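You operate a simulated robot arm through the tools that you are given. There is no shell and no other tool.

Carry out the task below with a simulated robot arm. There is one attempt and no reset: what you move stays moved.

## Task
Put things in order on the top of the packing bench. At the end: the black post from the top of the packing bench stands where the grey tag (marked "Pass") stood; the grey tag from the top of the packing bench stands where the grey insert stood; the grey eyelet block (marked "3.0") from the top of the packing bench stands on top of the low white wheel; the grey insert from the top of the packing bench is on the grey tub; whatever was shut is shut again. Leave all else as you found it, and nothing knocked over.

It is judged by the outcome, as a careful person would: the job done as asked, and still so three seconds after it is handed in. It fails if anything else is knocked over, pushed out of place, dropped, spilled or broken.

## Robot
A 6-joint arm with a two-finger gripper, fixed in place. Base frame: the origin is at the foot of the arm, x ahead of it, y to its left, z up; the work surface is at about z = 0. Lengths are in m, angles in degrees, forces in N, time in s.
With the tool pointing down near the work surface it reaches from about 0.24 to 0.62 m from the base axis. Its first joint turns from -66.0 to 66.0 degrees. Payload 1.37 kg.
Tool frame: the origin (TCP) lies between the finger pads and is the grasp point; the fingertips stand 0.022 m ahead of it; z points along the fingers, y is the line along which they close. The gripper opens to 0.092 m; its body begins 0.065 m behind the TCP.
Orientation is that of the tool frame in the base frame, as a unit quaternion [x, y, z, w]. With the fingers straight down and closing along the base's y, the tool's x points along the base's -x, its y along +y and its z along -z.

## Interface
- The arm moves only by the tool nudge_tool. Its argument "deltas" is a list of rows, each a list of 3 entries, a list of its own where there are three numbers: the shift along the tool's x, y, z in m, then the turn, a rotation vector about the tool's x, y, z in degrees, then the finger opening in m, from 0 to 0.092. In form: [[[x, y, z], [ax, ay, az], jaw], ...]. A call has 1 to 20 rows; each row is the pose to reach, as a shift and turn from the pose commanded when the call began, along the tool's axes at that moment. Rows are played at 5 a second. More than 0.05 m and 8.6 degrees between two rows, or a gripper value outside its range, and nothing of the call is played. A pose out of reach is approached as far as the arm can. The call stops where the force on the tool passes 40 N (or 10 N more than at its start, if that is more) or the arm is blocked; 0.2 s more then pass. Each finger travels about 0.0599 m/s and halts on what it meets, pressing with about 23 N; the grip force reading is that of the motor and also rises with nothing between the fingers. The clock runs only during rows and for 0.2 s after the last one: add rows that repeat a pose to give the fingers time. It gives the time, the measured TCP pose, the force on the tool (base axes), the opening and the grip force at its end, in the units of the frame above (readings bear some noise), with the torque about the TCP (base axes, N m) and any sound that the robot's microphone picked up.
- Cameras (640 x 400 px; columns grow to the right, rows downward): "scene" is fixed at [0.028, -0.4331, 0.5708]; the picture's right is [0.81, -0.59, 0.00], its down [-0.41, -0.57, -0.71] and it looks along [0.42, 0.58, -0.70] (base axes); focal length 248 px, centre (320, 200). "wrist" rides on the gripper at [0.071, 0.019, -0.102] in the tool frame; the picture's right is [-0.26, 0.97, 0.00], its down [-0.75, -0.20, -0.62] and it looks along [-0.60, -0.16, 0.78] (tool axes); focal length 280 px, centre (320, 200). There is no depth. A picture from a camera that has moved, and an enlarged one, comes with that camera's place and axes in the base frame and with its lens.
- grab_frame(camera): a new picture of that camera. The clock stands still meanwhile.
- close_up(camera, box): a new picture of the part [left, top, right, bottom] of that camera's present view, enlarged. The clock stands still meanwhile.
- hand_in(): hands the job in; it is judged then, once.

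Nothing tells you positions but the pictures and the camera data. Unless the task says otherwise, let go and move clear before handing in.

The tools are called after "Request:" as a command line: name --argument value ..., lists and objects as JSON in quotes. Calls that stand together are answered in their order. nudge_tool: Moves the arm, as the interface text tells. Its arguments: {"type":"object","properties":{"deltas":{"type":"array"}},"required":["deltas"]} The other tools are called the same way: grab_frame (camera) takes a picture; close_up (camera, box) takes an enlarged picture of a part of a camera's view; hand_in () hands the job in.

At the start:

```text
clock: 0.0
tcp_pos: [0.3701, 0.1887, 0.3194]
tcp_rot: [0.0, 1.0, 0.0, 0.0]
ft_force: [-0.5, -0.6, 0.2]
moment: [0.0, 0.02, -0.03]
gripper_width: 0.092
grip_force: 0.0
```

scene: 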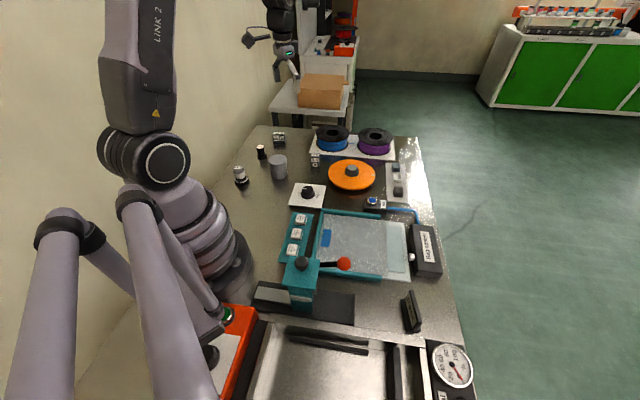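
wrist: 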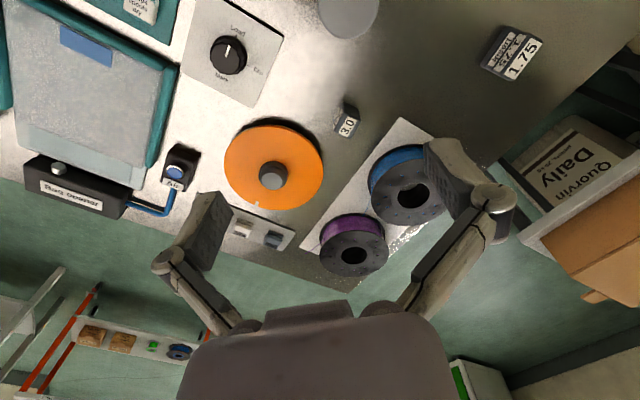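

I see a bench with an orange disc, filament spools, a teal packaging device and several small items near the far left. I'll enlarge the scene to identify the post, tag, insert, eyelet block, wheel and tub.

Request:
close_up --camera "scene" --box '[220, 110, 420, 235]'

Request:
close_up --camera "scene" --box '[220, 120, 340, 195]'

Request:
close_up --camera "scene" --box '[240, 190, 480, 340]'

Request:
close_up --camera "scene" --box '[200, 280, 480, 400]'

Request:
close_up --camera "wrist" --box '[180, 0, 560, 240]'

```text
3.20 times, centred on (320, 172) of scene
camera zoom: at [0.028, -0.4331, 0.5708], right [0.81, -0.59, 0.0], down [-0.41, -0.57, -0.71], along [0.42, 0.58, -0.7], focal length 792 px, centre (320, 288)
```

zoom: 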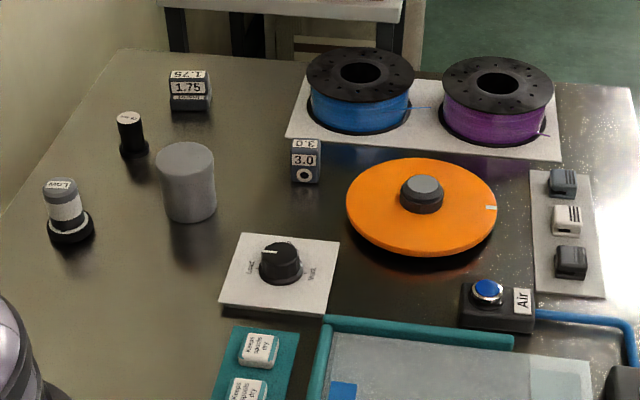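

```text
5.33 times, centred on (280, 158) of scene
camera zoom: at [0.028, -0.4331, 0.5708], right [0.81, -0.59, 0.0], down [-0.41, -0.57, -0.71], along [0.42, 0.58, -0.7], focal length 1320 px, centre (533, 427)
```

zoom: 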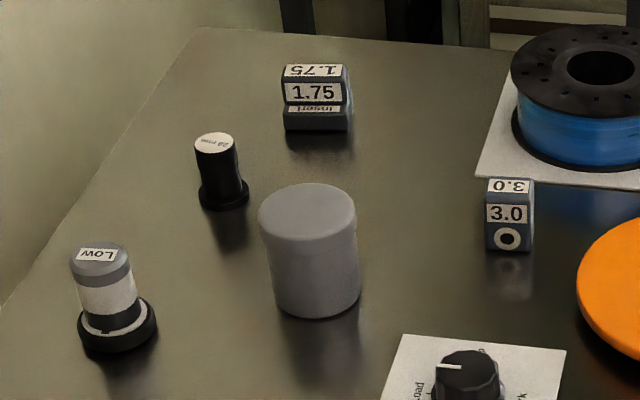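

```text
2.67 times, centred on (360, 265) of scene
camera zoom: at [0.028, -0.4331, 0.5708], right [0.81, -0.59, 0.0], down [-0.41, -0.57, -0.71], along [0.42, 0.58, -0.7], focal length 660 px, centre (213, 27)
```

zoom: 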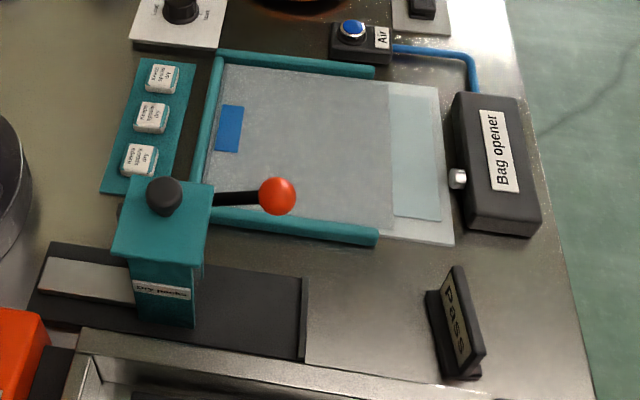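

```text
2.29 times, centred on (340, 340) of scene
camera zoom: at [0.028, -0.4331, 0.5708], right [0.81, -0.59, 0.0], down [-0.41, -0.57, -0.71], along [0.42, 0.58, -0.7], focal length 566 px, centre (274, -120)
```

zoom: 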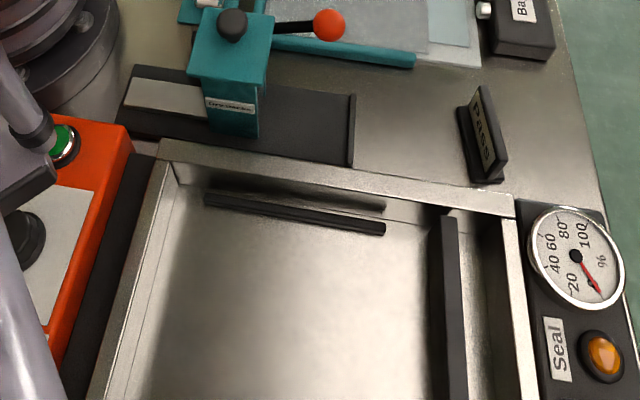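

```text
1.67 times, centred on (370, 120) of wrist
camera zoom: at [0.2974, 0.2082, 0.4212], right [0.26, 0.97, 0.0], down [0.75, -0.2, 0.62], along [0.6, -0.16, -0.78], focal length 467 px, centre (237, 333)
```

zoom: 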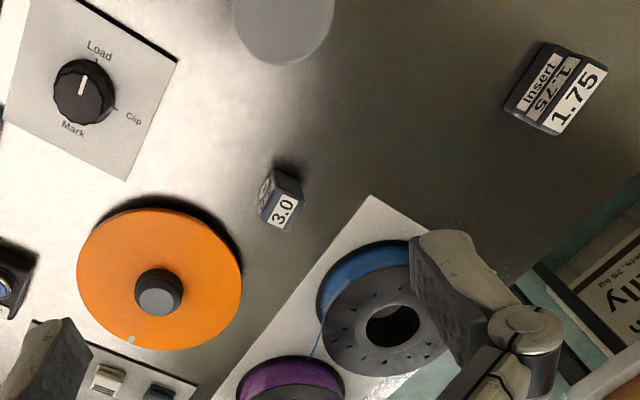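

The loose items seem to be the 1.75 insert (about 0.43, 0.41), the black post (0.32, 0.37), the 3.0 block (0.46, 0.19), the grey cylinder (0.32, 0.22), the "Low" thing (0.20, 0.27) and the Pass tag (0.29, -0.40). I still have to find the white wheel, so I'll enlarge more regions.

Request:
close_up --camera "scene" --box '[225, 155, 265, 195]'

Request:
close_up --camera "scene" --box '[200, 0, 420, 130]'

Request:
close_up --camera "scene" --box '[160, 270, 280, 400]'

Request:
close_up --camera "wrist" --box '[0, 0, 300, 260]'

```text
10.00 times, centred on (245, 175) of scene
camera zoom: at [0.028, -0.4331, 0.5708], right [0.81, -0.59, 0.0], down [-0.41, -0.57, -0.71], along [0.42, 0.58, -0.7], focal length 2476 px, centre (1070, 450)
```

zoom: 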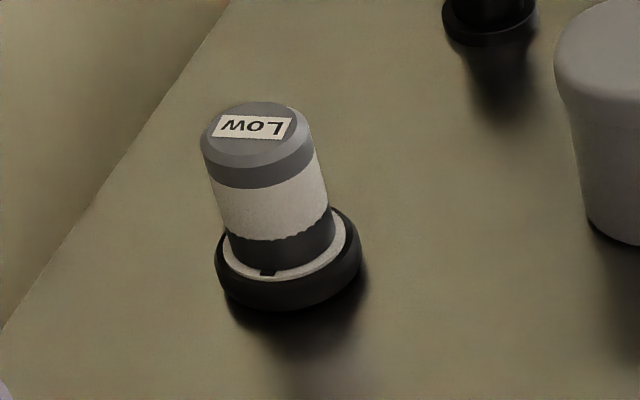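

```text
2.91 times, centred on (310, 65) of scene
camera zoom: at [0.028, -0.4331, 0.5708], right [0.81, -0.59, 0.0], down [-0.41, -0.57, -0.71], along [0.42, 0.58, -0.7], focal length 720 px, centre (349, 593)
```

zoom: 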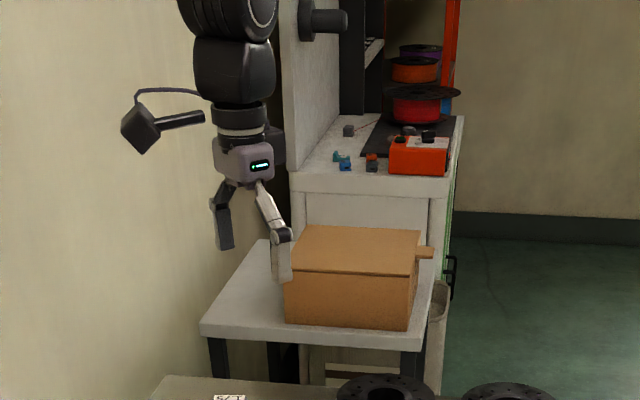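

```text
3.08 times, centred on (220, 335) of scene
camera zoom: at [0.028, -0.4331, 0.5708], right [0.81, -0.59, 0.0], down [-0.41, -0.57, -0.71], along [0.42, 0.58, -0.7], focal length 762 px, centre (628, -215)
```

zoom: 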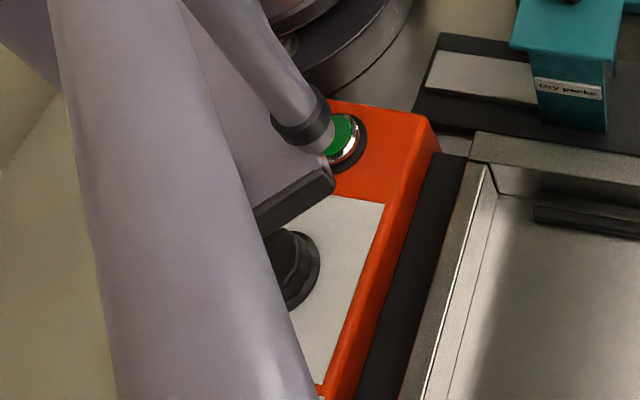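

```text
1.54 times, centred on (150, 130) of wrist
camera zoom: at [0.2974, 0.2082, 0.4212], right [0.26, 0.97, 0.0], down [0.75, -0.2, 0.62], along [0.6, -0.16, -0.78], focal length 431 px, centre (582, 308)
```

zoom: 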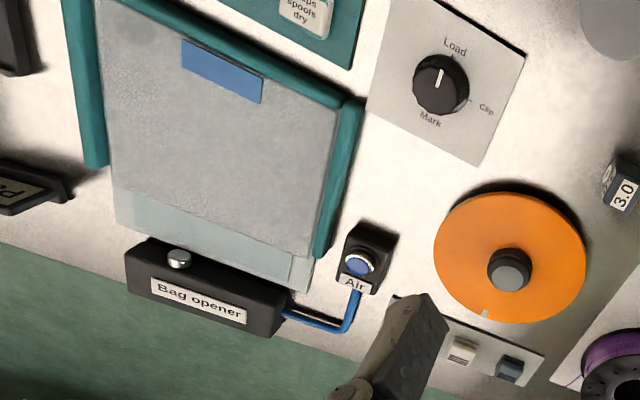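

No white wheel is visible from here; it may be hidden behind the arm or another object. I'll turn the wrist so its camera looks toward +y and covers the left rear of the bench.

Request:
nudge_tool --deltas '[[[0.0064, -0.0064, -0.0036], [0, 0, -8.18], 0.092], [[0.0127, -0.0127, -0.0073], [0, 0, -16.36], 0.092], [[0.019, -0.019, -0.011], [0, 0, -24.54], 0.092], [[0.0255, -0.0255, -0.0145], [0, 0, -32.72], 0.092], [[0.032, -0.032, -0.018], [0, 0, -40.9], 0.092], [[0.038, -0.038, -0.022], [0, 0, -49.1], 0.092], [[0.0445, -0.0445, -0.0255], [0, 0, -57.3], 0.092], [[0.051, -0.051, -0.029], [0, 0, -65.5], 0.092], [[0.057, -0.057, -0.033], [0, 0, -73.6], 0.092], [[0.0636, -0.0636, -0.036], [0, 0, -81.8], 0.092], [[0.07, -0.07, -0.04], [0, 0, -90], 0.092]]'

```text
clock: 2.4
tcp_pos: [0.2998, 0.1182, 0.3591]
tcp_rot: [0.708, -0.706, 0.0, 0.0]
ft_force: [-0.4, -0.2, 0.9]
moment: [0.0, -0.01, 0.01]
gripper_width: 0.092
grip_force: 0.1
```

The arm reached (0.30, 0.12, 0.36) with the camera facing +y. I'll take pictures from both cameras.

Request:
grab_frame --camera "wrist"

Request:
grab_frame --camera "scene"

```text
taken
camera wrist: at [0.2793, 0.0479, 0.4612], right [-0.97, 0.26, 0.0], down [0.2, 0.75, 0.62], along [0.16, 0.6, -0.78], focal length 280 px, centre (320, 200)
```

wrist: 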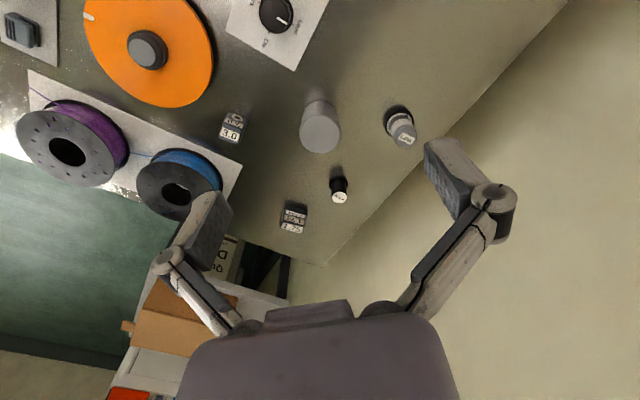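

```text
taken
```

scene: 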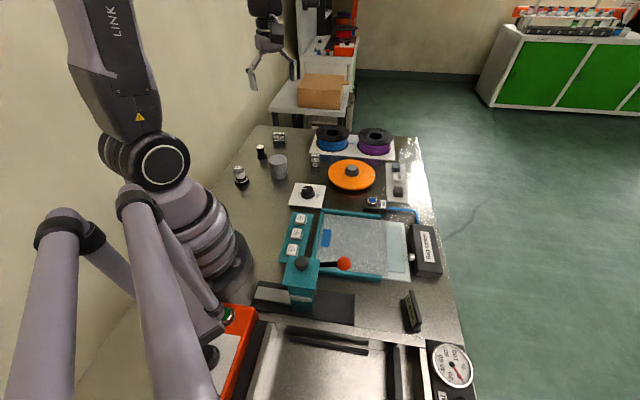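

From here I see only the same items: insert, post, grey cylinder and the "Low" thing. I'll zoom on each.

Request:
close_up --camera "wrist" --box '[270, 80, 430, 180]'

Request:
close_up --camera "wrist" --box '[200, 100, 360, 240]'

Request:
close_up --camera "wrist" --box '[0, 0, 240, 220]'

Request:
close_up --camera "wrist" --box '[370, 95, 430, 155]'

```text
4.00 times, centred on (350, 130) of wrist
camera zoom: at [0.2793, 0.0479, 0.4612], right [-0.97, 0.26, 0.0], down [0.2, 0.75, 0.62], along [0.16, 0.6, -0.78], focal length 1122 px, centre (200, 480)
```

zoom: 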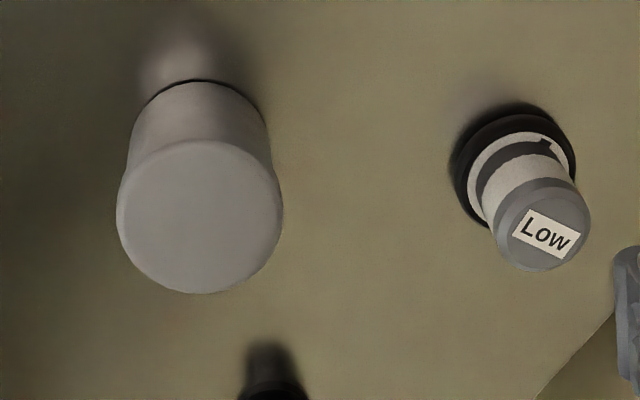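

```text
2.86 times, centred on (280, 170) of wrist
camera zoom: at [0.2793, 0.0479, 0.4612], right [-0.97, 0.26, 0.0], down [0.2, 0.75, 0.62], along [0.16, 0.6, -0.78], focal length 801 px, centre (434, 286)
```

zoom: 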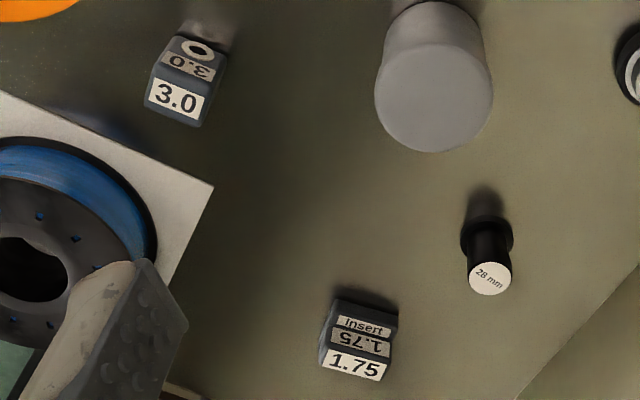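

```text
1.82 times, centred on (120, 110) of wrist
camera zoom: at [0.2793, 0.0479, 0.4612], right [-0.97, 0.26, 0.0], down [0.2, 0.75, 0.62], along [0.16, 0.6, -0.78], focal length 510 px, centre (684, 364)
```

zoom: 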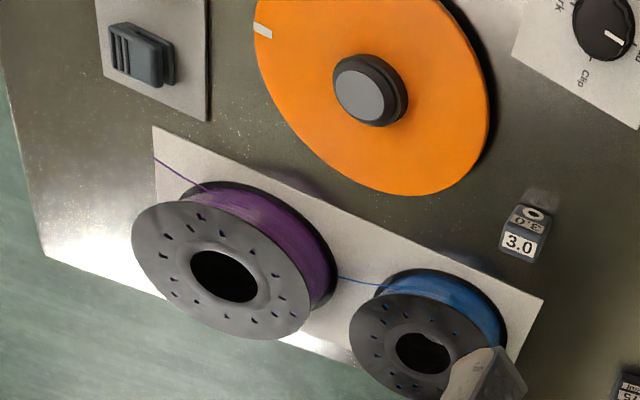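

```text
6.67 times, centred on (400, 125) of wrist
camera zoom: at [0.2793, 0.0479, 0.4612], right [-0.97, 0.26, 0.0], down [0.2, 0.75, 0.62], along [0.16, 0.6, -0.78], focal length 1869 px, centre (-213, 700)
```

zoom: 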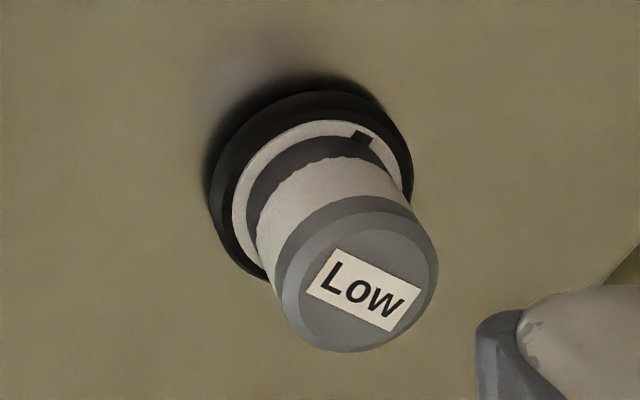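

The "Low" piece is a stacked knob-like object, and no separate white wheel shows here. I'll swing to the right side of the bench and look there.

Request:
nudge_tool --deltas '[[[0.02, -0.003, -0.003], [0, 0, 8.18], 0.092], [[0.04, -0.006, -0.006], [0, 0, 16.36], 0.092], [[0.06, -0.009, -0.009], [0, 0, 24.54], 0.092], [[0.08, -0.012, -0.012], [0, 0, 32.72], 0.092], [[0.1, -0.015, -0.015], [0, 0, 40.9], 0.092], [[0.12, -0.018, -0.018], [0, 0, 49.1], 0.092], [[0.14, -0.021, -0.021], [0, 0, 57.3], 0.092], [[0.16, -0.024, -0.024], [0, 0, 65.5], 0.092], [[0.18, -0.027, -0.027], [0, 0, 73.6], 0.092], [[0.2, -0.03, -0.03], [0, 0, 81.8], 0.092], [[0.22, -0.03, -0.03], [0, 0, 90], 0.092]]'

Request:
grab_frame --camera "wrist"

Request:
grab_frame --camera "scene"

```text
clock: 4.8
tcp_pos: [0.3286, -0.1028, 0.3901]
tcp_rot: [0.0, 1.0, 0.001, 0.0]
ft_force: [-0.4, 0.8, -0.4]
moment: [-0.01, -0.01, 0.02]
gripper_width: 0.0922
grip_force: 0.1
```

```text
taken
camera wrist: at [0.2576, -0.0827, 0.4913], right [0.26, 0.96, 0.0], down [0.75, -0.21, 0.62], along [0.6, -0.16, -0.78], focal length 280 px, centre (320, 200)
```

wrist: 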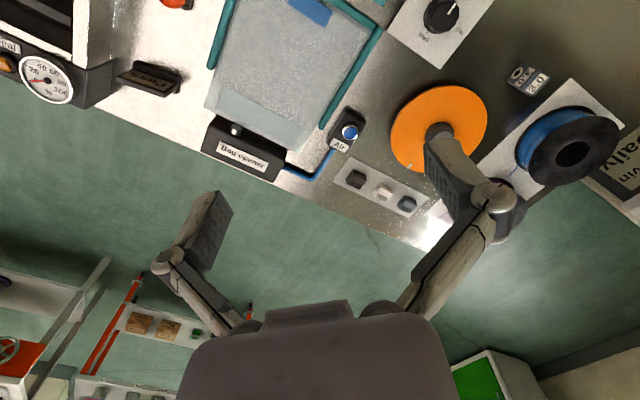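

```text
taken
```

scene: 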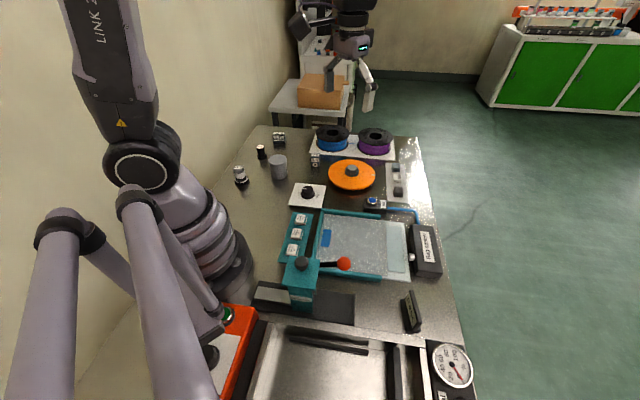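

The gripper seen in the scene picture is ours, and there is still no white wheel. I'll turn the camera to look toward -y, over the front of the bench and the sealer chamber.

Request:
nudge_tool --deltas '[[[0.005, -0.009, 0], [0, 0, 8.18], 0.092], [[0.01, -0.018, 0], [0, 0, 16.36], 0.092], [[0.015, -0.027, 0], [0, 0, 24.54], 0.092], [[0.02, -0.036, 0], [0, 0, 32.72], 0.092], [[0.025, -0.045, 0], [0, 0, 40.9], 0.092], [[0.03, -0.054, 0], [0, 0, 49.1], 0.092], [[0.035, -0.063, 0], [0, 0, 57.3], 0.092], [[0.04, -0.072, 0], [0, 0, 65.5], 0.092], [[0.045, -0.081, 0], [0, 0, 73.6], 0.092], [[0.05, -0.09, 0], [0, 0, 81.8], 0.092], [[0.05, -0.1, 0], [0, 0, 90], 0.092]]'

Request:
grab_frame --camera "wrist"

Request:
grab_frame --camera "scene"

```text
clock: 7.2
tcp_pos: [0.2789, -0.2009, 0.3903]
tcp_rot: [0.708, 0.706, 0.0, 0.0]
ft_force: [0.6, -0.4, -0.1]
moment: [0.01, 0.01, 0.04]
gripper_width: 0.0924
grip_force: 0.0
```

```text
taken
camera wrist: at [0.2984, -0.1296, 0.4918], right [0.96, -0.26, 0.0], down [-0.21, -0.75, 0.62], along [-0.17, -0.6, -0.78], focal length 280 px, centre (320, 200)
```

wrist: 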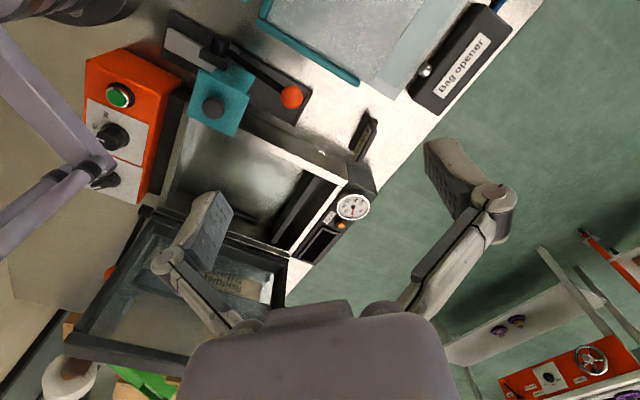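

```text
taken
```

scene: 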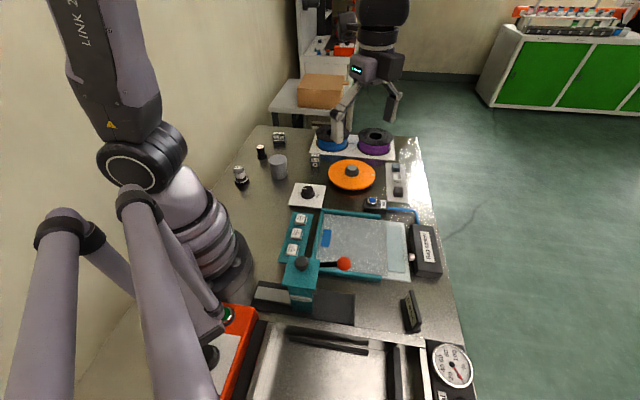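

The sealer chamber with its open glass lid is at the front, and I see no white wheel on it. I'll zoom around the chamber.

Request:
close_up --camera "wrist" --box '[60, 0, 400, 220]'

Request:
close_up --camera "wrist" --box '[0, 180, 320, 400]'

Request:
close_up --camera "wrist" --box '[300, 80, 460, 260]'

```text
1.82 times, centred on (230, 110) of wrist
camera zoom: at [0.2984, -0.1296, 0.4918], right [0.96, -0.26, 0.0], down [-0.21, -0.75, 0.62], along [-0.17, -0.6, -0.78], focal length 510 px, centre (484, 364)
```

zoom: 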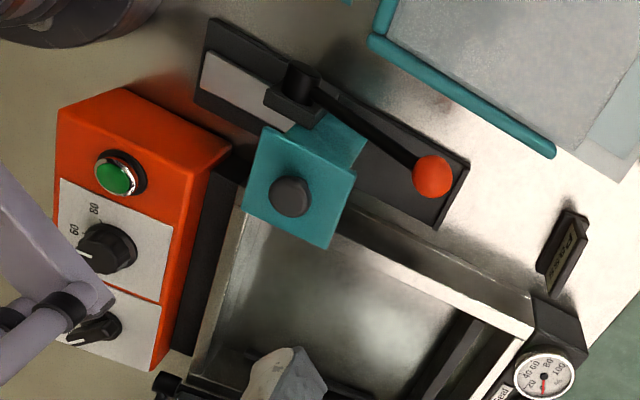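

```text
1.82 times, centred on (160, 290) of wrist
camera zoom: at [0.2984, -0.1296, 0.4918], right [0.96, -0.26, 0.0], down [-0.21, -0.75, 0.62], along [-0.17, -0.6, -0.78], focal length 510 px, centre (611, 36)
```

zoom: 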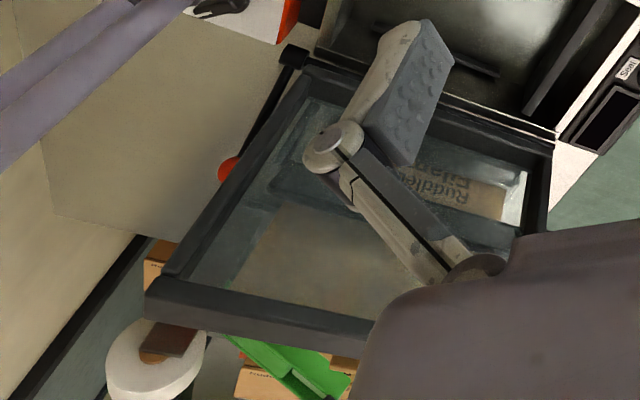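

```text
2.22 times, centred on (380, 170) of wrist
camera zoom: at [0.2984, -0.1296, 0.4918], right [0.96, -0.26, 0.0], down [-0.21, -0.75, 0.62], along [-0.17, -0.6, -0.78], focal length 623 px, centre (187, 267)
```

zoom: 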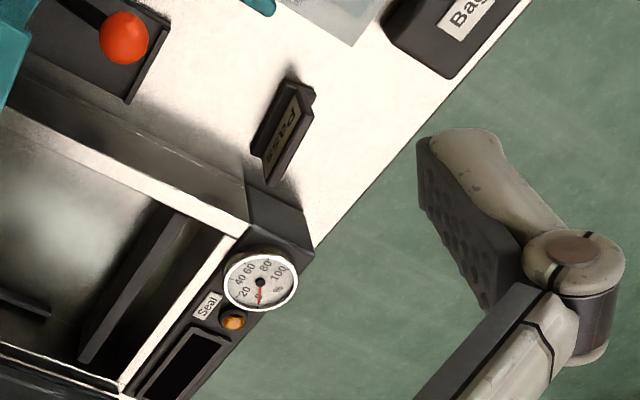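

The chamber holds no wheel. The orange disc with a centre knob could be a lid, so I'll move lower and look at it and its surroundings.

Request:
nudge_tool --deltas '[[[0.023, 0, 0.0], [0, 0, -8.18], 0.092], [[0.046, 0, 0.0], [0, 0, -16.36], 0.092], [[0.069, 0, 0.0], [0, 0, -24.54], 0.092], [[0.092, 0, 0.02], [0, 0, -32.72], 0.092], [[0.115, 0, 0.04], [0, 0, -40.9], 0.092], [[0.138, 0, 0.06], [0, 0, -49.1], 0.092], [[0.16, 0, 0.08], [0, 0, -57.3], 0.092], [[0.182, 0, 0.1], [0, 0, -65.5], 0.092], [[0.204, 0, 0.12], [0, 0, -73.6], 0.092], [[0.227, 0, 0.13], [0, 0, -81.8], 0.092], [[0.25, 0, 0.14], [0, 0, -90], 0.092]]'

Request:
grab_frame --camera "wrist"

Request:
close_up --camera "scene" --box '[300, 120, 420, 220]'

```text
clock: 9.6
tcp_pos: [0.2793, 0.0486, 0.2508]
tcp_rot: [-0.002, 1.0, 0.0, 0.0]
ft_force: [0.0, 0.1, -0.3]
moment: [0.01, 0.01, -0.01]
gripper_width: 0.0923
grip_force: 0.0
```

```text
taken
camera wrist: at [0.2069, 0.0681, 0.3517], right [0.26, 0.97, 0.0], down [0.75, -0.2, 0.62], along [0.6, -0.16, -0.78], focal length 280 px, centre (320, 200)
```

wrist: 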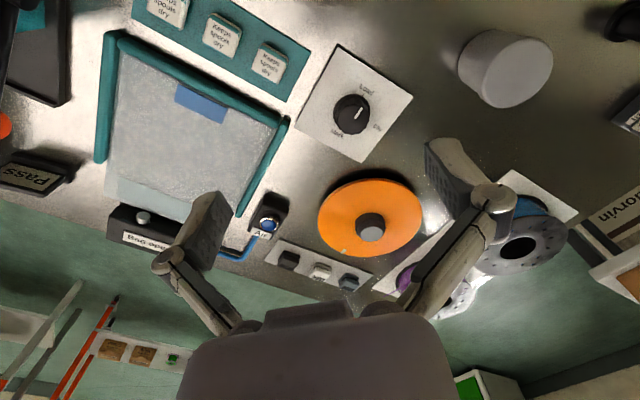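

```text
4.00 times, centred on (360, 170) of scene
camera zoom: at [0.028, -0.4331, 0.5708], right [0.81, -0.59, 0.0], down [-0.41, -0.57, -0.71], along [0.42, 0.58, -0.7], focal length 990 px, centre (160, 320)
```

zoom: 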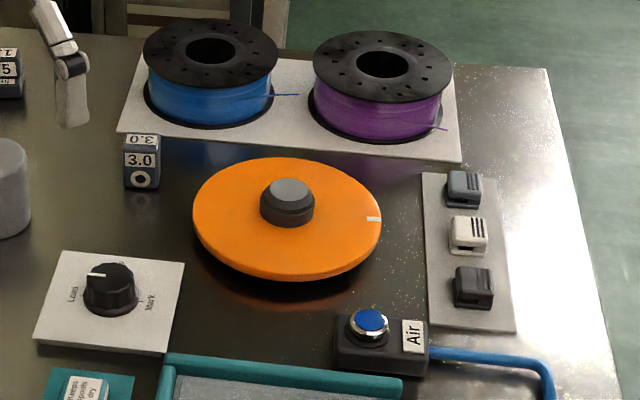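

The orange disc floats a little above the bench, so something may be under it. I'll tilt the gripper to look more level at it.

Request:
nudge_tool --deltas '[[[-0.01, -0.004, 0.014], [0, -7, 0], 0.092], [[-0.02, -0.008, 0.028], [0, -14, 0], 0.092], [[-0.03, -0.012, 0.042], [0, -21, 0], 0.092], [[-0.04, -0.016, 0.056], [0, -28, 0], 0.092], [[-0.05, -0.02, 0.07], [0, -35, 0], 0.092]]'

Request:
grab_frame --camera "wrist"

```text
clock: 11.0
tcp_pos: [0.3316, -0.0053, 0.204]
tcp_rot: [0.08, 0.964, -0.105, 0.23]
ft_force: [-0.7, 0.1, 0.1]
moment: [0.01, 0.0, 0.01]
gripper_width: 0.0919
grip_force: 0.1
out of reach, approached as far as the arm can: row 2, 3, 4, 5
stopped in row 5: the arm was blocked; the commanded pose is now the measured one
```

```text
taken
camera wrist: at [0.2285, 0.0455, 0.2582], right [0.43, 0.9, -0.04], down [0.36, -0.13, 0.93], along [0.83, -0.41, -0.38], focal length 280 px, centre (320, 200)
```

wrist: 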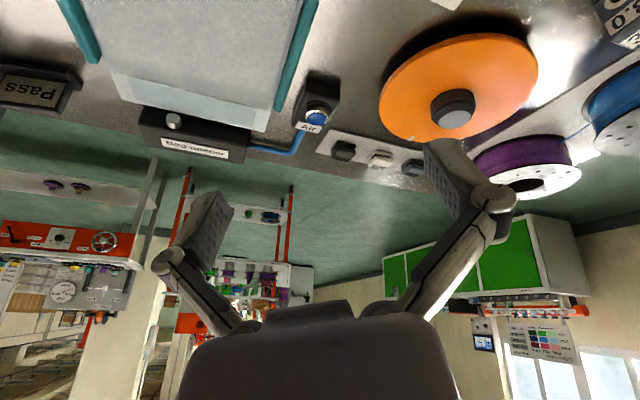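

The arm reached a twisted pose near a joint limit, but the view of the disc is usable. I'll zoom on it.

Request:
close_up --camera "wrist" --box '[360, 0, 640, 200]'

Request:
close_up --camera "wrist" --box '[0, 60, 320, 240]'

Request:
grab_frame --camera "scene"

```text
2.00 times, centred on (500, 100) of wrist
camera zoom: at [0.2285, 0.0455, 0.2582], right [0.43, 0.9, -0.04], down [0.36, -0.13, 0.93], along [0.83, -0.41, -0.38], focal length 561 px, centre (-40, 400)
```

zoom: 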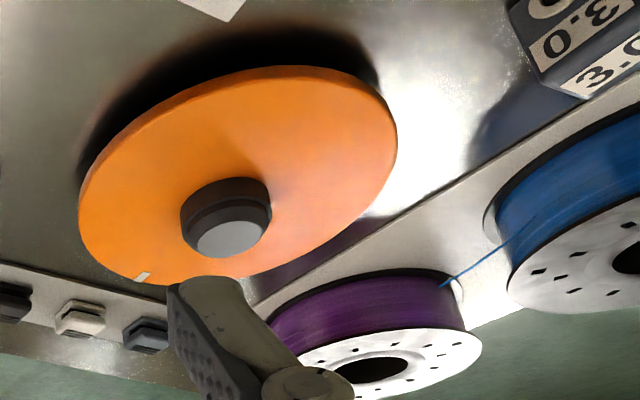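

```text
2.00 times, centred on (160, 150) of wrist
camera zoom: at [0.2285, 0.0455, 0.2582], right [0.43, 0.9, -0.04], down [0.36, -0.13, 0.93], along [0.83, -0.41, -0.38], focal length 561 px, centre (640, 300)
```

zoom: 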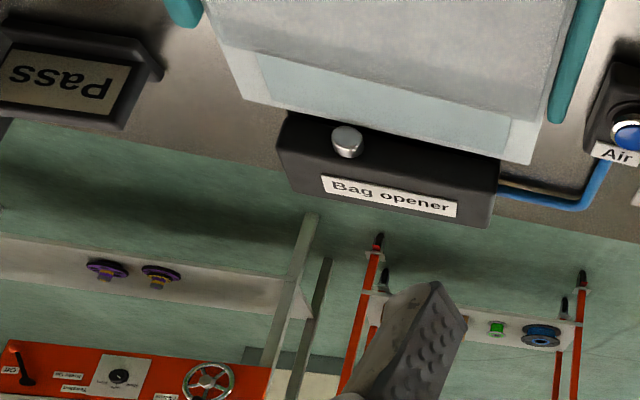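

```text
taken
```

scene: 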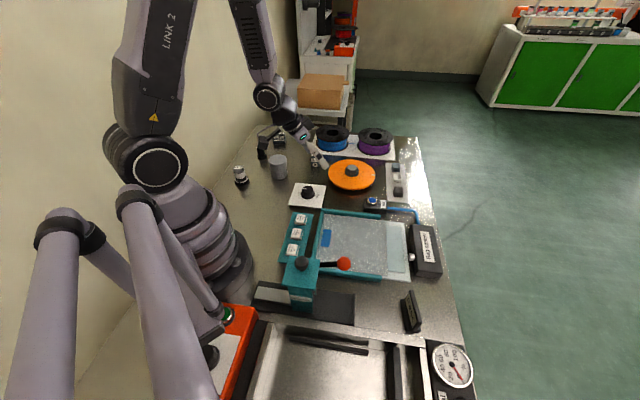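

The disc looks like a raised turntable with nothing white beneath it that I can see. I'll undo the twist, then examine the grey cylinder and the "Low" piece up close, since one of those may conceal or be the wheel.

Request:
nudge_tool --deltas '[[[-0.0003, 0.0086, -0.0232], [-3.05, 6.68, -2.33], 0.092], [[-0.0006, 0.0172, -0.0465], [-6.1, 13.35, -4.65], 0.092], [[-0.001, 0.0258, -0.0697], [-9.15, 20.0, -6.98], 0.092], [[-0.0013, 0.0344, -0.0929], [-12.2, 26.7, -9.3], 0.092]]'

```text
clock: 12.0
tcp_pos: [0.3006, 0.0506, 0.2836]
tcp_rot: [0.0, 1.0, 0.0, -0.001]
ft_force: [0.1, 0.6, 0.3]
moment: [-0.04, -0.03, 0.0]
gripper_width: 0.092
grip_force: 0.0
```

The arm is upright again. Now I'll turn to face +y and come lower near the grey cylinder.

Request:
nudge_tool --deltas '[[[0, 0.006, 0.005], [0, 0, -8.18], 0.092], [[0, 0.012, 0.01], [0, 0, -16.36], 0.092], [[0, 0.018, 0.016], [0, 0, -24.54], 0.092], [[0, 0.024, 0.022], [0, 0, -32.72], 0.092], [[0, 0.03, 0.028], [0, 0, -40.9], 0.092], [[0, 0.036, 0.033], [0, 0, -49.1], 0.092], [[0, 0.042, 0.038], [0, 0, -57.3], 0.092], [[0, 0.05, 0.044], [0, 0, -65.5], 0.092], [[0, 0.057, 0.05], [0, 0, -73.6], 0.092], [[0, 0.064, 0.055], [0, 0, -81.8], 0.092], [[0, 0.07, 0.06], [0, 0, -90], 0.092]]'

Request:
grab_frame --camera "wrist"

Request:
close_up --camera "wrist" --box '[240, 0, 480, 200]'

```text
clock: 14.4
tcp_pos: [0.3001, 0.1197, 0.2203]
tcp_rot: [0.708, -0.706, 0.0, 0.0]
ft_force: [0.2, -0.3, 0.1]
moment: [0.01, 0.01, -0.02]
gripper_width: 0.0921
grip_force: 0.1
```

```text
taken
camera wrist: at [0.2802, 0.0494, 0.3222], right [-0.97, 0.26, 0.0], down [0.2, 0.75, 0.62], along [0.16, 0.6, -0.78], focal length 280 px, centre (320, 200)
```

wrist: 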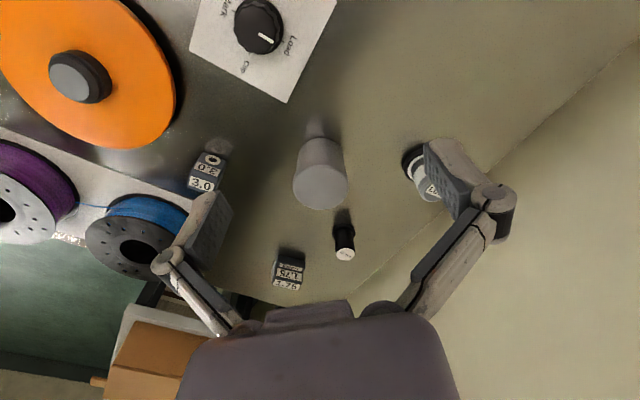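

```text
2.00 times, centred on (360, 100) of wrist
camera zoom: at [0.2802, 0.0494, 0.3222], right [-0.97, 0.26, 0.0], down [0.2, 0.75, 0.62], along [0.16, 0.6, -0.78], focal length 561 px, centre (240, 400)
```

zoom: 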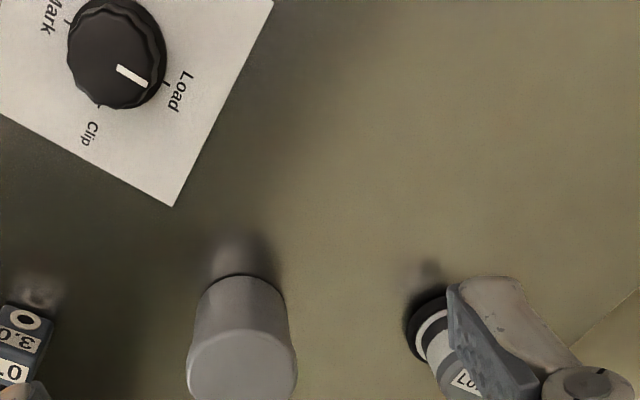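

Request:
close_up --camera "wrist" --box '[280, 120, 360, 220]'

Request:
close_up --camera "scene" --box '[260, 145, 300, 185]'

Request:
close_up --camera "wrist" --box '[180, 140, 240, 200]'

Request:
close_up --camera "wrist" --box '[260, 240, 320, 300]'

```text
4.00 times, centred on (320, 170) of wrist
camera zoom: at [0.2802, 0.0494, 0.3222], right [-0.97, 0.26, 0.0], down [0.2, 0.75, 0.62], along [0.16, 0.6, -0.78], focal length 1122 px, centre (320, 320)
```

zoom: 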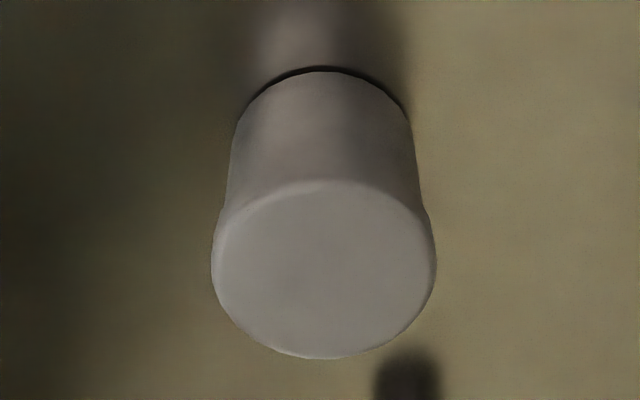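

```text
10.00 times, centred on (280, 165) of scene
camera zoom: at [0.028, -0.4331, 0.5708], right [0.81, -0.59, 0.0], down [-0.41, -0.57, -0.71], along [0.42, 0.58, -0.7], focal length 2476 px, centre (720, 550)
```

zoom: 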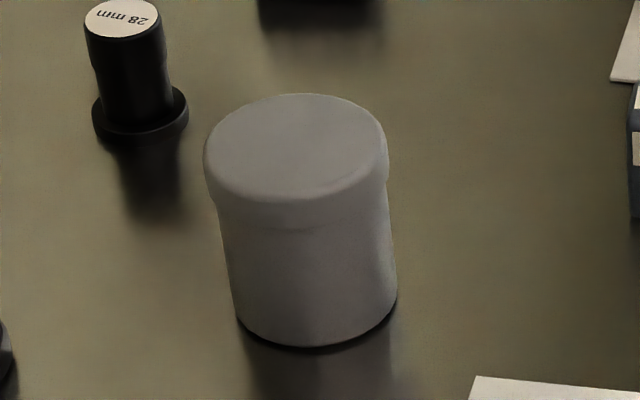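

```text
6.67 times, centred on (210, 170) of wrist
camera zoom: at [0.2802, 0.0494, 0.3222], right [-0.97, 0.26, 0.0], down [0.2, 0.75, 0.62], along [0.16, 0.6, -0.78], focal length 1869 px, centre (1053, 400)
```

zoom: 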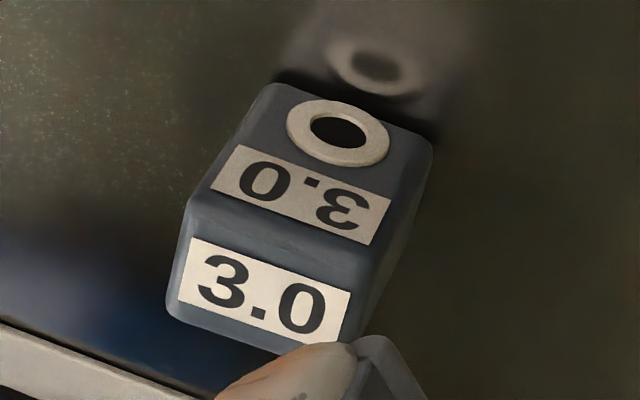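

```text
6.67 times, centred on (290, 270) of wrist
camera zoom: at [0.2802, 0.0494, 0.3222], right [-0.97, 0.26, 0.0], down [0.2, 0.75, 0.62], along [0.16, 0.6, -0.78], focal length 1869 px, centre (520, -267)
```

zoom: 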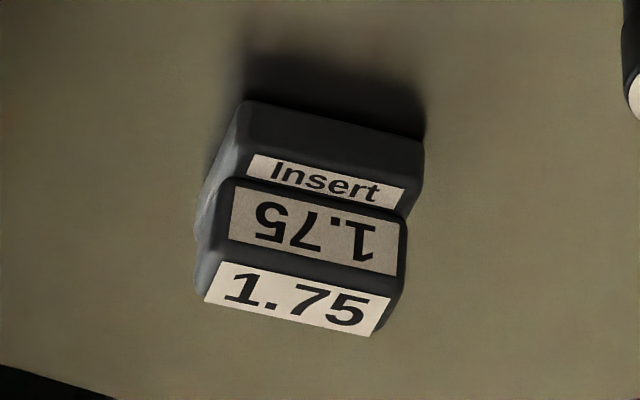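

The grey cylinder is a tub with a slightly wider lid, and the 3.0 block and 1.75 insert are clear. I'll take a closer look at the "Low" piece from nearby, since it's the only loose item not yet matched.

Request:
nudge_tool --deltas '[[[-0.01, 0.025, 0.005], [0, 0, 0], 0.092], [[-0.02, 0.05, 0.01], [0, 0, 0], 0.092], [[-0.03, 0.075, 0.015], [0, 0, 0], 0.092], [[-0.04, 0.1, 0.02], [0, 0, 0], 0.092]]'

Request:
grab_frame --camera "wrist"

Request:
close_up --camera "wrist" --box '[290, 110, 410, 230]'

```text
clock: 15.4
tcp_pos: [0.1988, 0.1578, 0.1999]
tcp_rot: [-0.706, 0.708, 0.001, 0.0]
ft_force: [-0.4, 0.1, 0.3]
moment: [-0.03, 0.01, 0.01]
gripper_width: 0.092
grip_force: 0.2
```

```text
taken
camera wrist: at [0.1782, 0.0875, 0.3018], right [-0.96, 0.26, 0.0], down [0.21, 0.75, 0.62], along [0.16, 0.6, -0.78], focal length 280 px, centre (320, 200)
```

wrist: 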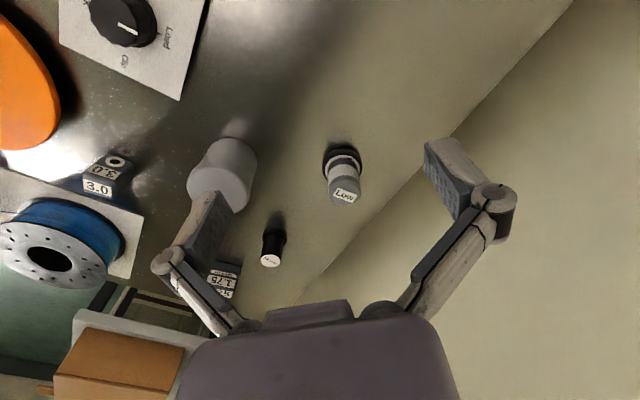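

```text
3.33 times, centred on (350, 170) of wrist
camera zoom: at [0.1782, 0.0875, 0.3018], right [-0.96, 0.26, 0.0], down [0.21, 0.75, 0.62], along [0.16, 0.6, -0.78], focal length 935 px, centre (220, 300)
```

zoom: 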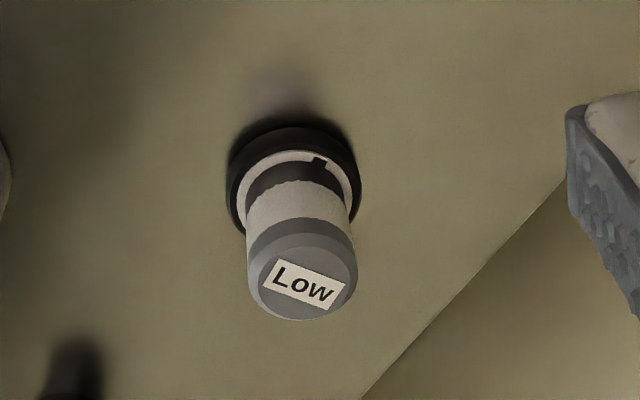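

The "Low" piece is a fluted white knob-like wheel with a grey cap on a dark base. Before deciding that it is the "low white wheel", I'll look from the far side toward -y for anything hidden behind the tub, spools or disc.

Request:
nudge_tool --deltas '[[[0, 0, -0.03], [0, 0, 8.18], 0.092], [[0, -0.01, -0.06], [0, 0, 16.36], 0.092], [[-0.002, -0.02, -0.08], [0, 0, 24.54], 0.092], [[-0.005, -0.035, -0.1], [0, 0, 32.72], 0.092], [[-0.008, -0.05, -0.12], [0, 0, 40.9], 0.092], [[-0.01, -0.065, -0.12], [0, 0, 49.1], 0.092], [[-0.012, -0.08, -0.12], [0, 0, 57.3], 0.092], [[-0.014, -0.09, -0.12], [0, 0, 65.5], 0.092], [[-0.016, -0.1, -0.12], [0, 0, 73.6], 0.092], [[-0.018, -0.11, -0.12], [0, 0, 81.8], 0.092], [[-0.02, -0.12, -0.12], [0, 0, 90], 0.092]]'

Request:
nudge_tool --deltas '[[[-0.01, 0.015, 0], [0, 0, 8.18], 0.092], [[-0.02, 0.03, 0], [0, 0, 16.36], 0.092], [[-0.03, 0.045, 0], [0, 0, 24.54], 0.092], [[-0.04, 0.06, 0], [0, 0, 32.72], 0.092], [[-0.05, 0.075, 0], [0, 0, 40.9], 0.092], [[-0.06, 0.09, 0], [0, 0, 49.1], 0.092], [[-0.07, 0.105, 0], [0, 0, 57.3], 0.092], [[-0.08, 0.12, 0], [0, 0, 65.5], 0.092], [[-0.09, 0.13, 0], [0, 0, 73.6], 0.092], [[-0.1, 0.14, 0], [0, 0, 81.8], 0.092], [[-0.1, 0.15, 0], [0, 0, 90], 0.092]]'

Request:
grab_frame --camera "wrist"

```text
clock: 17.8
tcp_pos: [0.3195, 0.18, 0.3215]
tcp_rot: [0.002, 1.0, 0.0, 0.0]
ft_force: [0.1, 1.0, -0.2]
moment: [-0.03, -0.02, 0.0]
gripper_width: 0.0922
grip_force: 0.1
```

```text
clock: 20.2
tcp_pos: [0.4208, 0.3308, 0.3218]
tcp_rot: [0.708, 0.706, -0.001, -0.001]
ft_force: [0.2, -0.5, 0.1]
moment: [0.01, 0.03, 0.0]
gripper_width: 0.0922
grip_force: 0.0
```

```text
taken
camera wrist: at [0.4397, 0.4017, 0.4226], right [0.96, -0.27, 0.0], down [-0.21, -0.75, 0.63], along [-0.17, -0.6, -0.78], focal length 280 px, centre (320, 200)
```

wrist: 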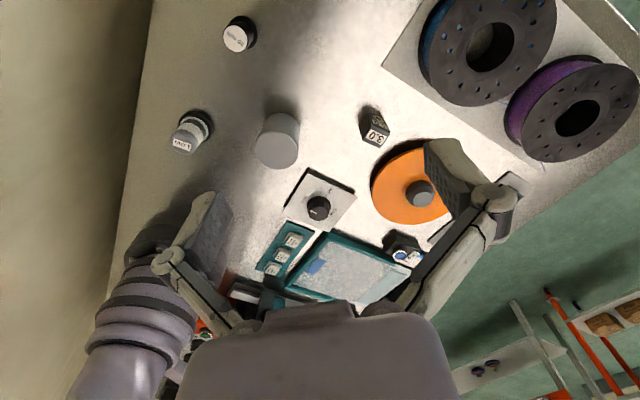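

No further white wheel appears from this side either. I'll zoom on the "Low" piece and the tub from here.

Request:
close_up --camera "wrist" --box '[160, 90, 240, 170]'

Request:
close_up --camera "wrist" --box '[240, 90, 320, 190]'

Request:
close_up --camera "wrist" --box '[340, 80, 460, 240]'

Request:
close_up --camera "wrist" --box '[200, 210, 420, 330]'

```text
5.00 times, centred on (200, 130) of wrist
camera zoom: at [0.4397, 0.4017, 0.4226], right [0.96, -0.27, 0.0], down [-0.21, -0.75, 0.63], along [-0.17, -0.6, -0.78], focal length 1402 px, centre (920, 550)
```

zoom: 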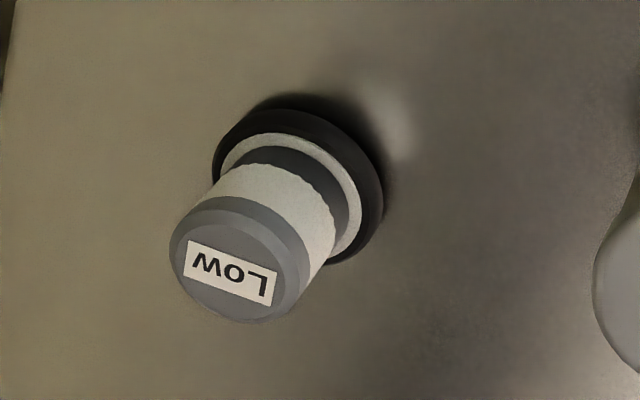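

```text
4.00 times, centred on (280, 140) of wrist
camera zoom: at [0.4397, 0.4017, 0.4226], right [0.96, -0.27, 0.0], down [-0.21, -0.75, 0.63], along [-0.17, -0.6, -0.78], focal length 1122 px, centre (480, 440)
```

zoom: 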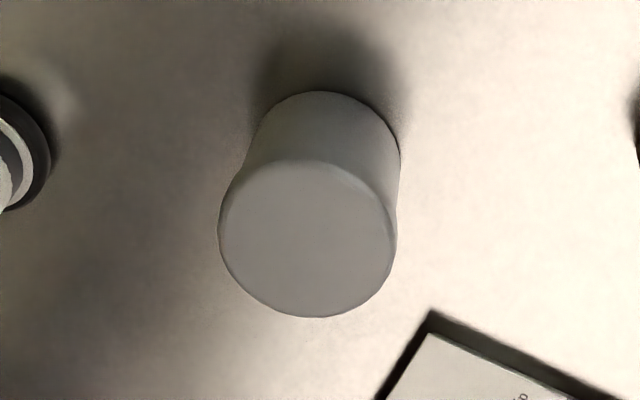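

```text
2.50 times, centred on (400, 160) of wrist
camera zoom: at [0.4397, 0.4017, 0.4226], right [0.96, -0.27, 0.0], down [-0.21, -0.75, 0.63], along [-0.17, -0.6, -0.78], focal length 701 px, centre (120, 300)
```

zoom: 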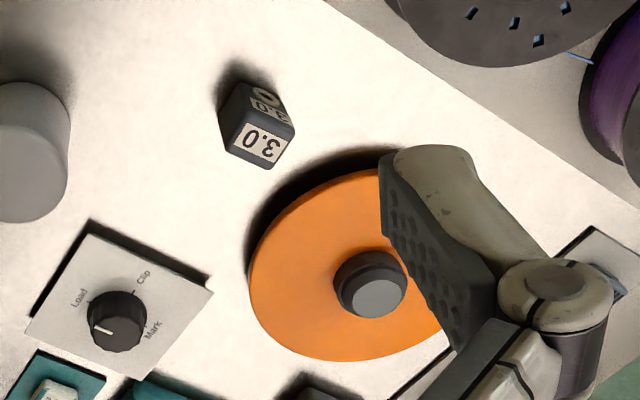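

```text
2.91 times, centred on (310, 270) of wrist
camera zoom: at [0.4397, 0.4017, 0.4226], right [0.96, -0.27, 0.0], down [-0.21, -0.75, 0.63], along [-0.17, -0.6, -0.78], focal length 816 px, centre (349, -4)
```

zoom: 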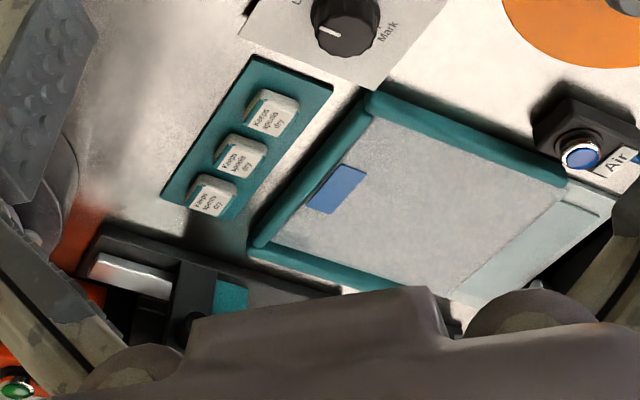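

I'm now fairly sure of the layout: the tub is near (0.33, 0.23) with its top about 0.07 m up, and the block near (0.47, 0.20) is about 33×24×42 mm. I'll hover over the tub to refine its position.

Request:
nudge_tool --deltas '[[[-0.009, -0.008, 0.005], [0, 0, -8.18], 0.092], [[-0.018, -0.016, 0.01], [0, 0, -16.36], 0.092], [[-0.027, -0.024, 0.015], [0, 0, -24.54], 0.092], [[-0.036, -0.032, 0.02], [0, 0, -32.72], 0.092], [[-0.045, -0.04, 0.03], [0, 0, -40.9], 0.092], [[-0.054, -0.05, 0.04], [0, 0, -49.1], 0.092], [[-0.063, -0.06, 0.05], [0, 0, -57.3], 0.092], [[-0.072, -0.07, 0.06], [0, 0, -65.5], 0.092], [[-0.08, -0.08, 0.08], [0, 0, -73.6], 0.092], [[-0.09, -0.086, 0.1], [0, 0, -81.8], 0.092], [[-0.1, -0.092, 0.12], [0, 0, -90], 0.092], [[-0.1, -0.092, 0.12], [0, 0, -90], 0.092]]'

Request:
grab_frame --camera "wrist"

```text
clock: 22.8
tcp_pos: [0.3278, 0.2279, 0.2013]
tcp_rot: [0.0, 1.0, 0.001, 0.0]
ft_force: [0.0, 0.3, -0.5]
moment: [-0.02, -0.01, -0.03]
gripper_width: 0.092
grip_force: 0.3
```

```text
taken
camera wrist: at [0.2557, 0.2485, 0.3026], right [0.26, 0.97, 0.0], down [0.75, -0.2, 0.62], along [0.6, -0.16, -0.78], focal length 280 px, centre (320, 200)
```

wrist: 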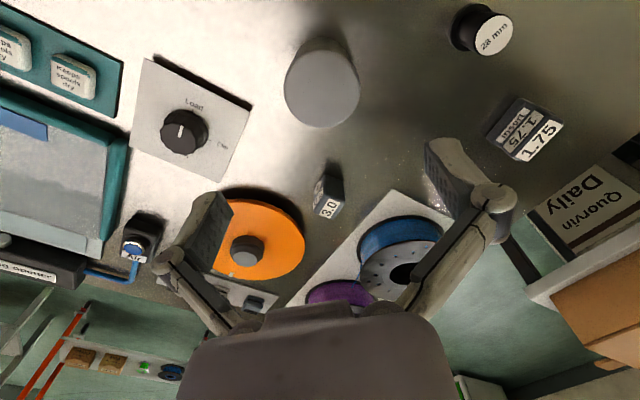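

The tub sits just below the TCP axis in this view. I'll zoom on the lid, the post, the insert and the block to fix their positions.

Request:
close_up --camera "wrist" --box '[270, 30, 370, 130]'

Request:
close_up --camera "wrist" --box '[440, 0, 520, 60]'

Request:
close_up --camera "wrist" --box '[480, 85, 570, 165]'

Request:
close_up --camera "wrist" --box '[300, 155, 360, 225]'

```text
4.00 times, centred on (320, 80) of wrist
camera zoom: at [0.2557, 0.2485, 0.3026], right [0.26, 0.97, 0.0], down [0.75, -0.2, 0.62], along [0.6, -0.16, -0.78], focal length 1122 px, centre (320, 680)
```

zoom: 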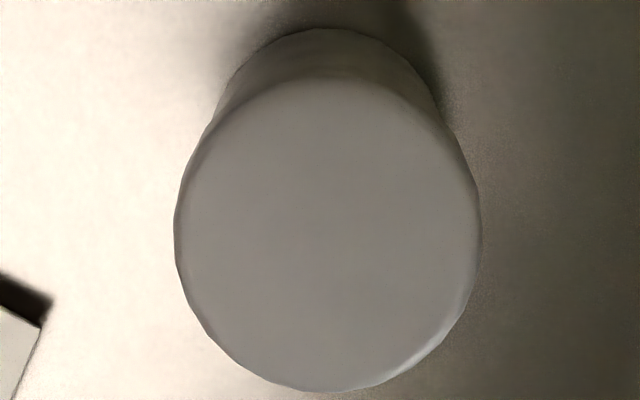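

```text
6.67 times, centred on (480, 30) of wrist
camera zoom: at [0.2557, 0.2485, 0.3026], right [0.26, 0.97, 0.0], down [0.75, -0.2, 0.62], along [0.6, -0.16, -0.78], focal length 1869 px, centre (-747, 1333)
```

zoom: 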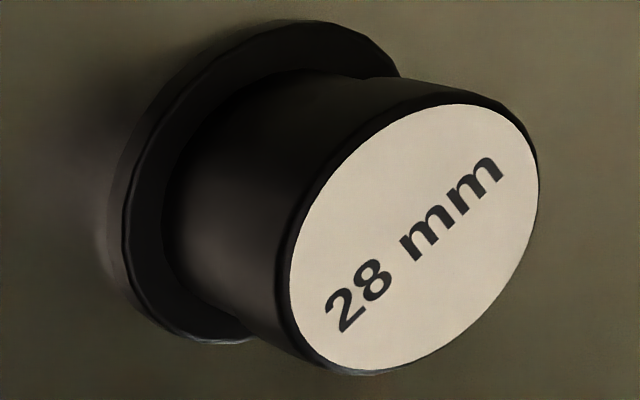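

```text
5.00 times, centred on (525, 125) of wrist
camera zoom: at [0.2557, 0.2485, 0.3026], right [0.26, 0.97, 0.0], down [0.75, -0.2, 0.62], along [0.6, -0.16, -0.78], focal length 1402 px, centre (-705, 575)
```

zoom: 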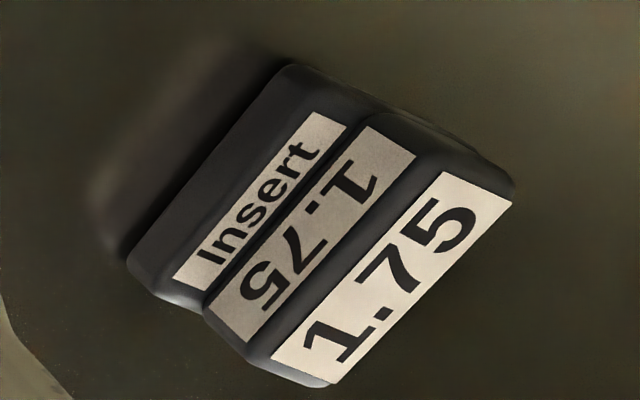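

```text
5.71 times, centred on (330, 190) of wrist
camera zoom: at [0.2557, 0.2485, 0.3026], right [0.26, 0.97, 0.0], down [0.75, -0.2, 0.62], along [0.6, -0.16, -0.78], focal length 1602 px, centre (263, 257)
```

zoom: 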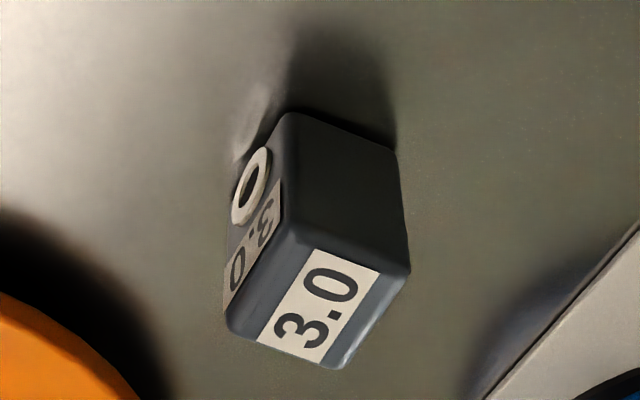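

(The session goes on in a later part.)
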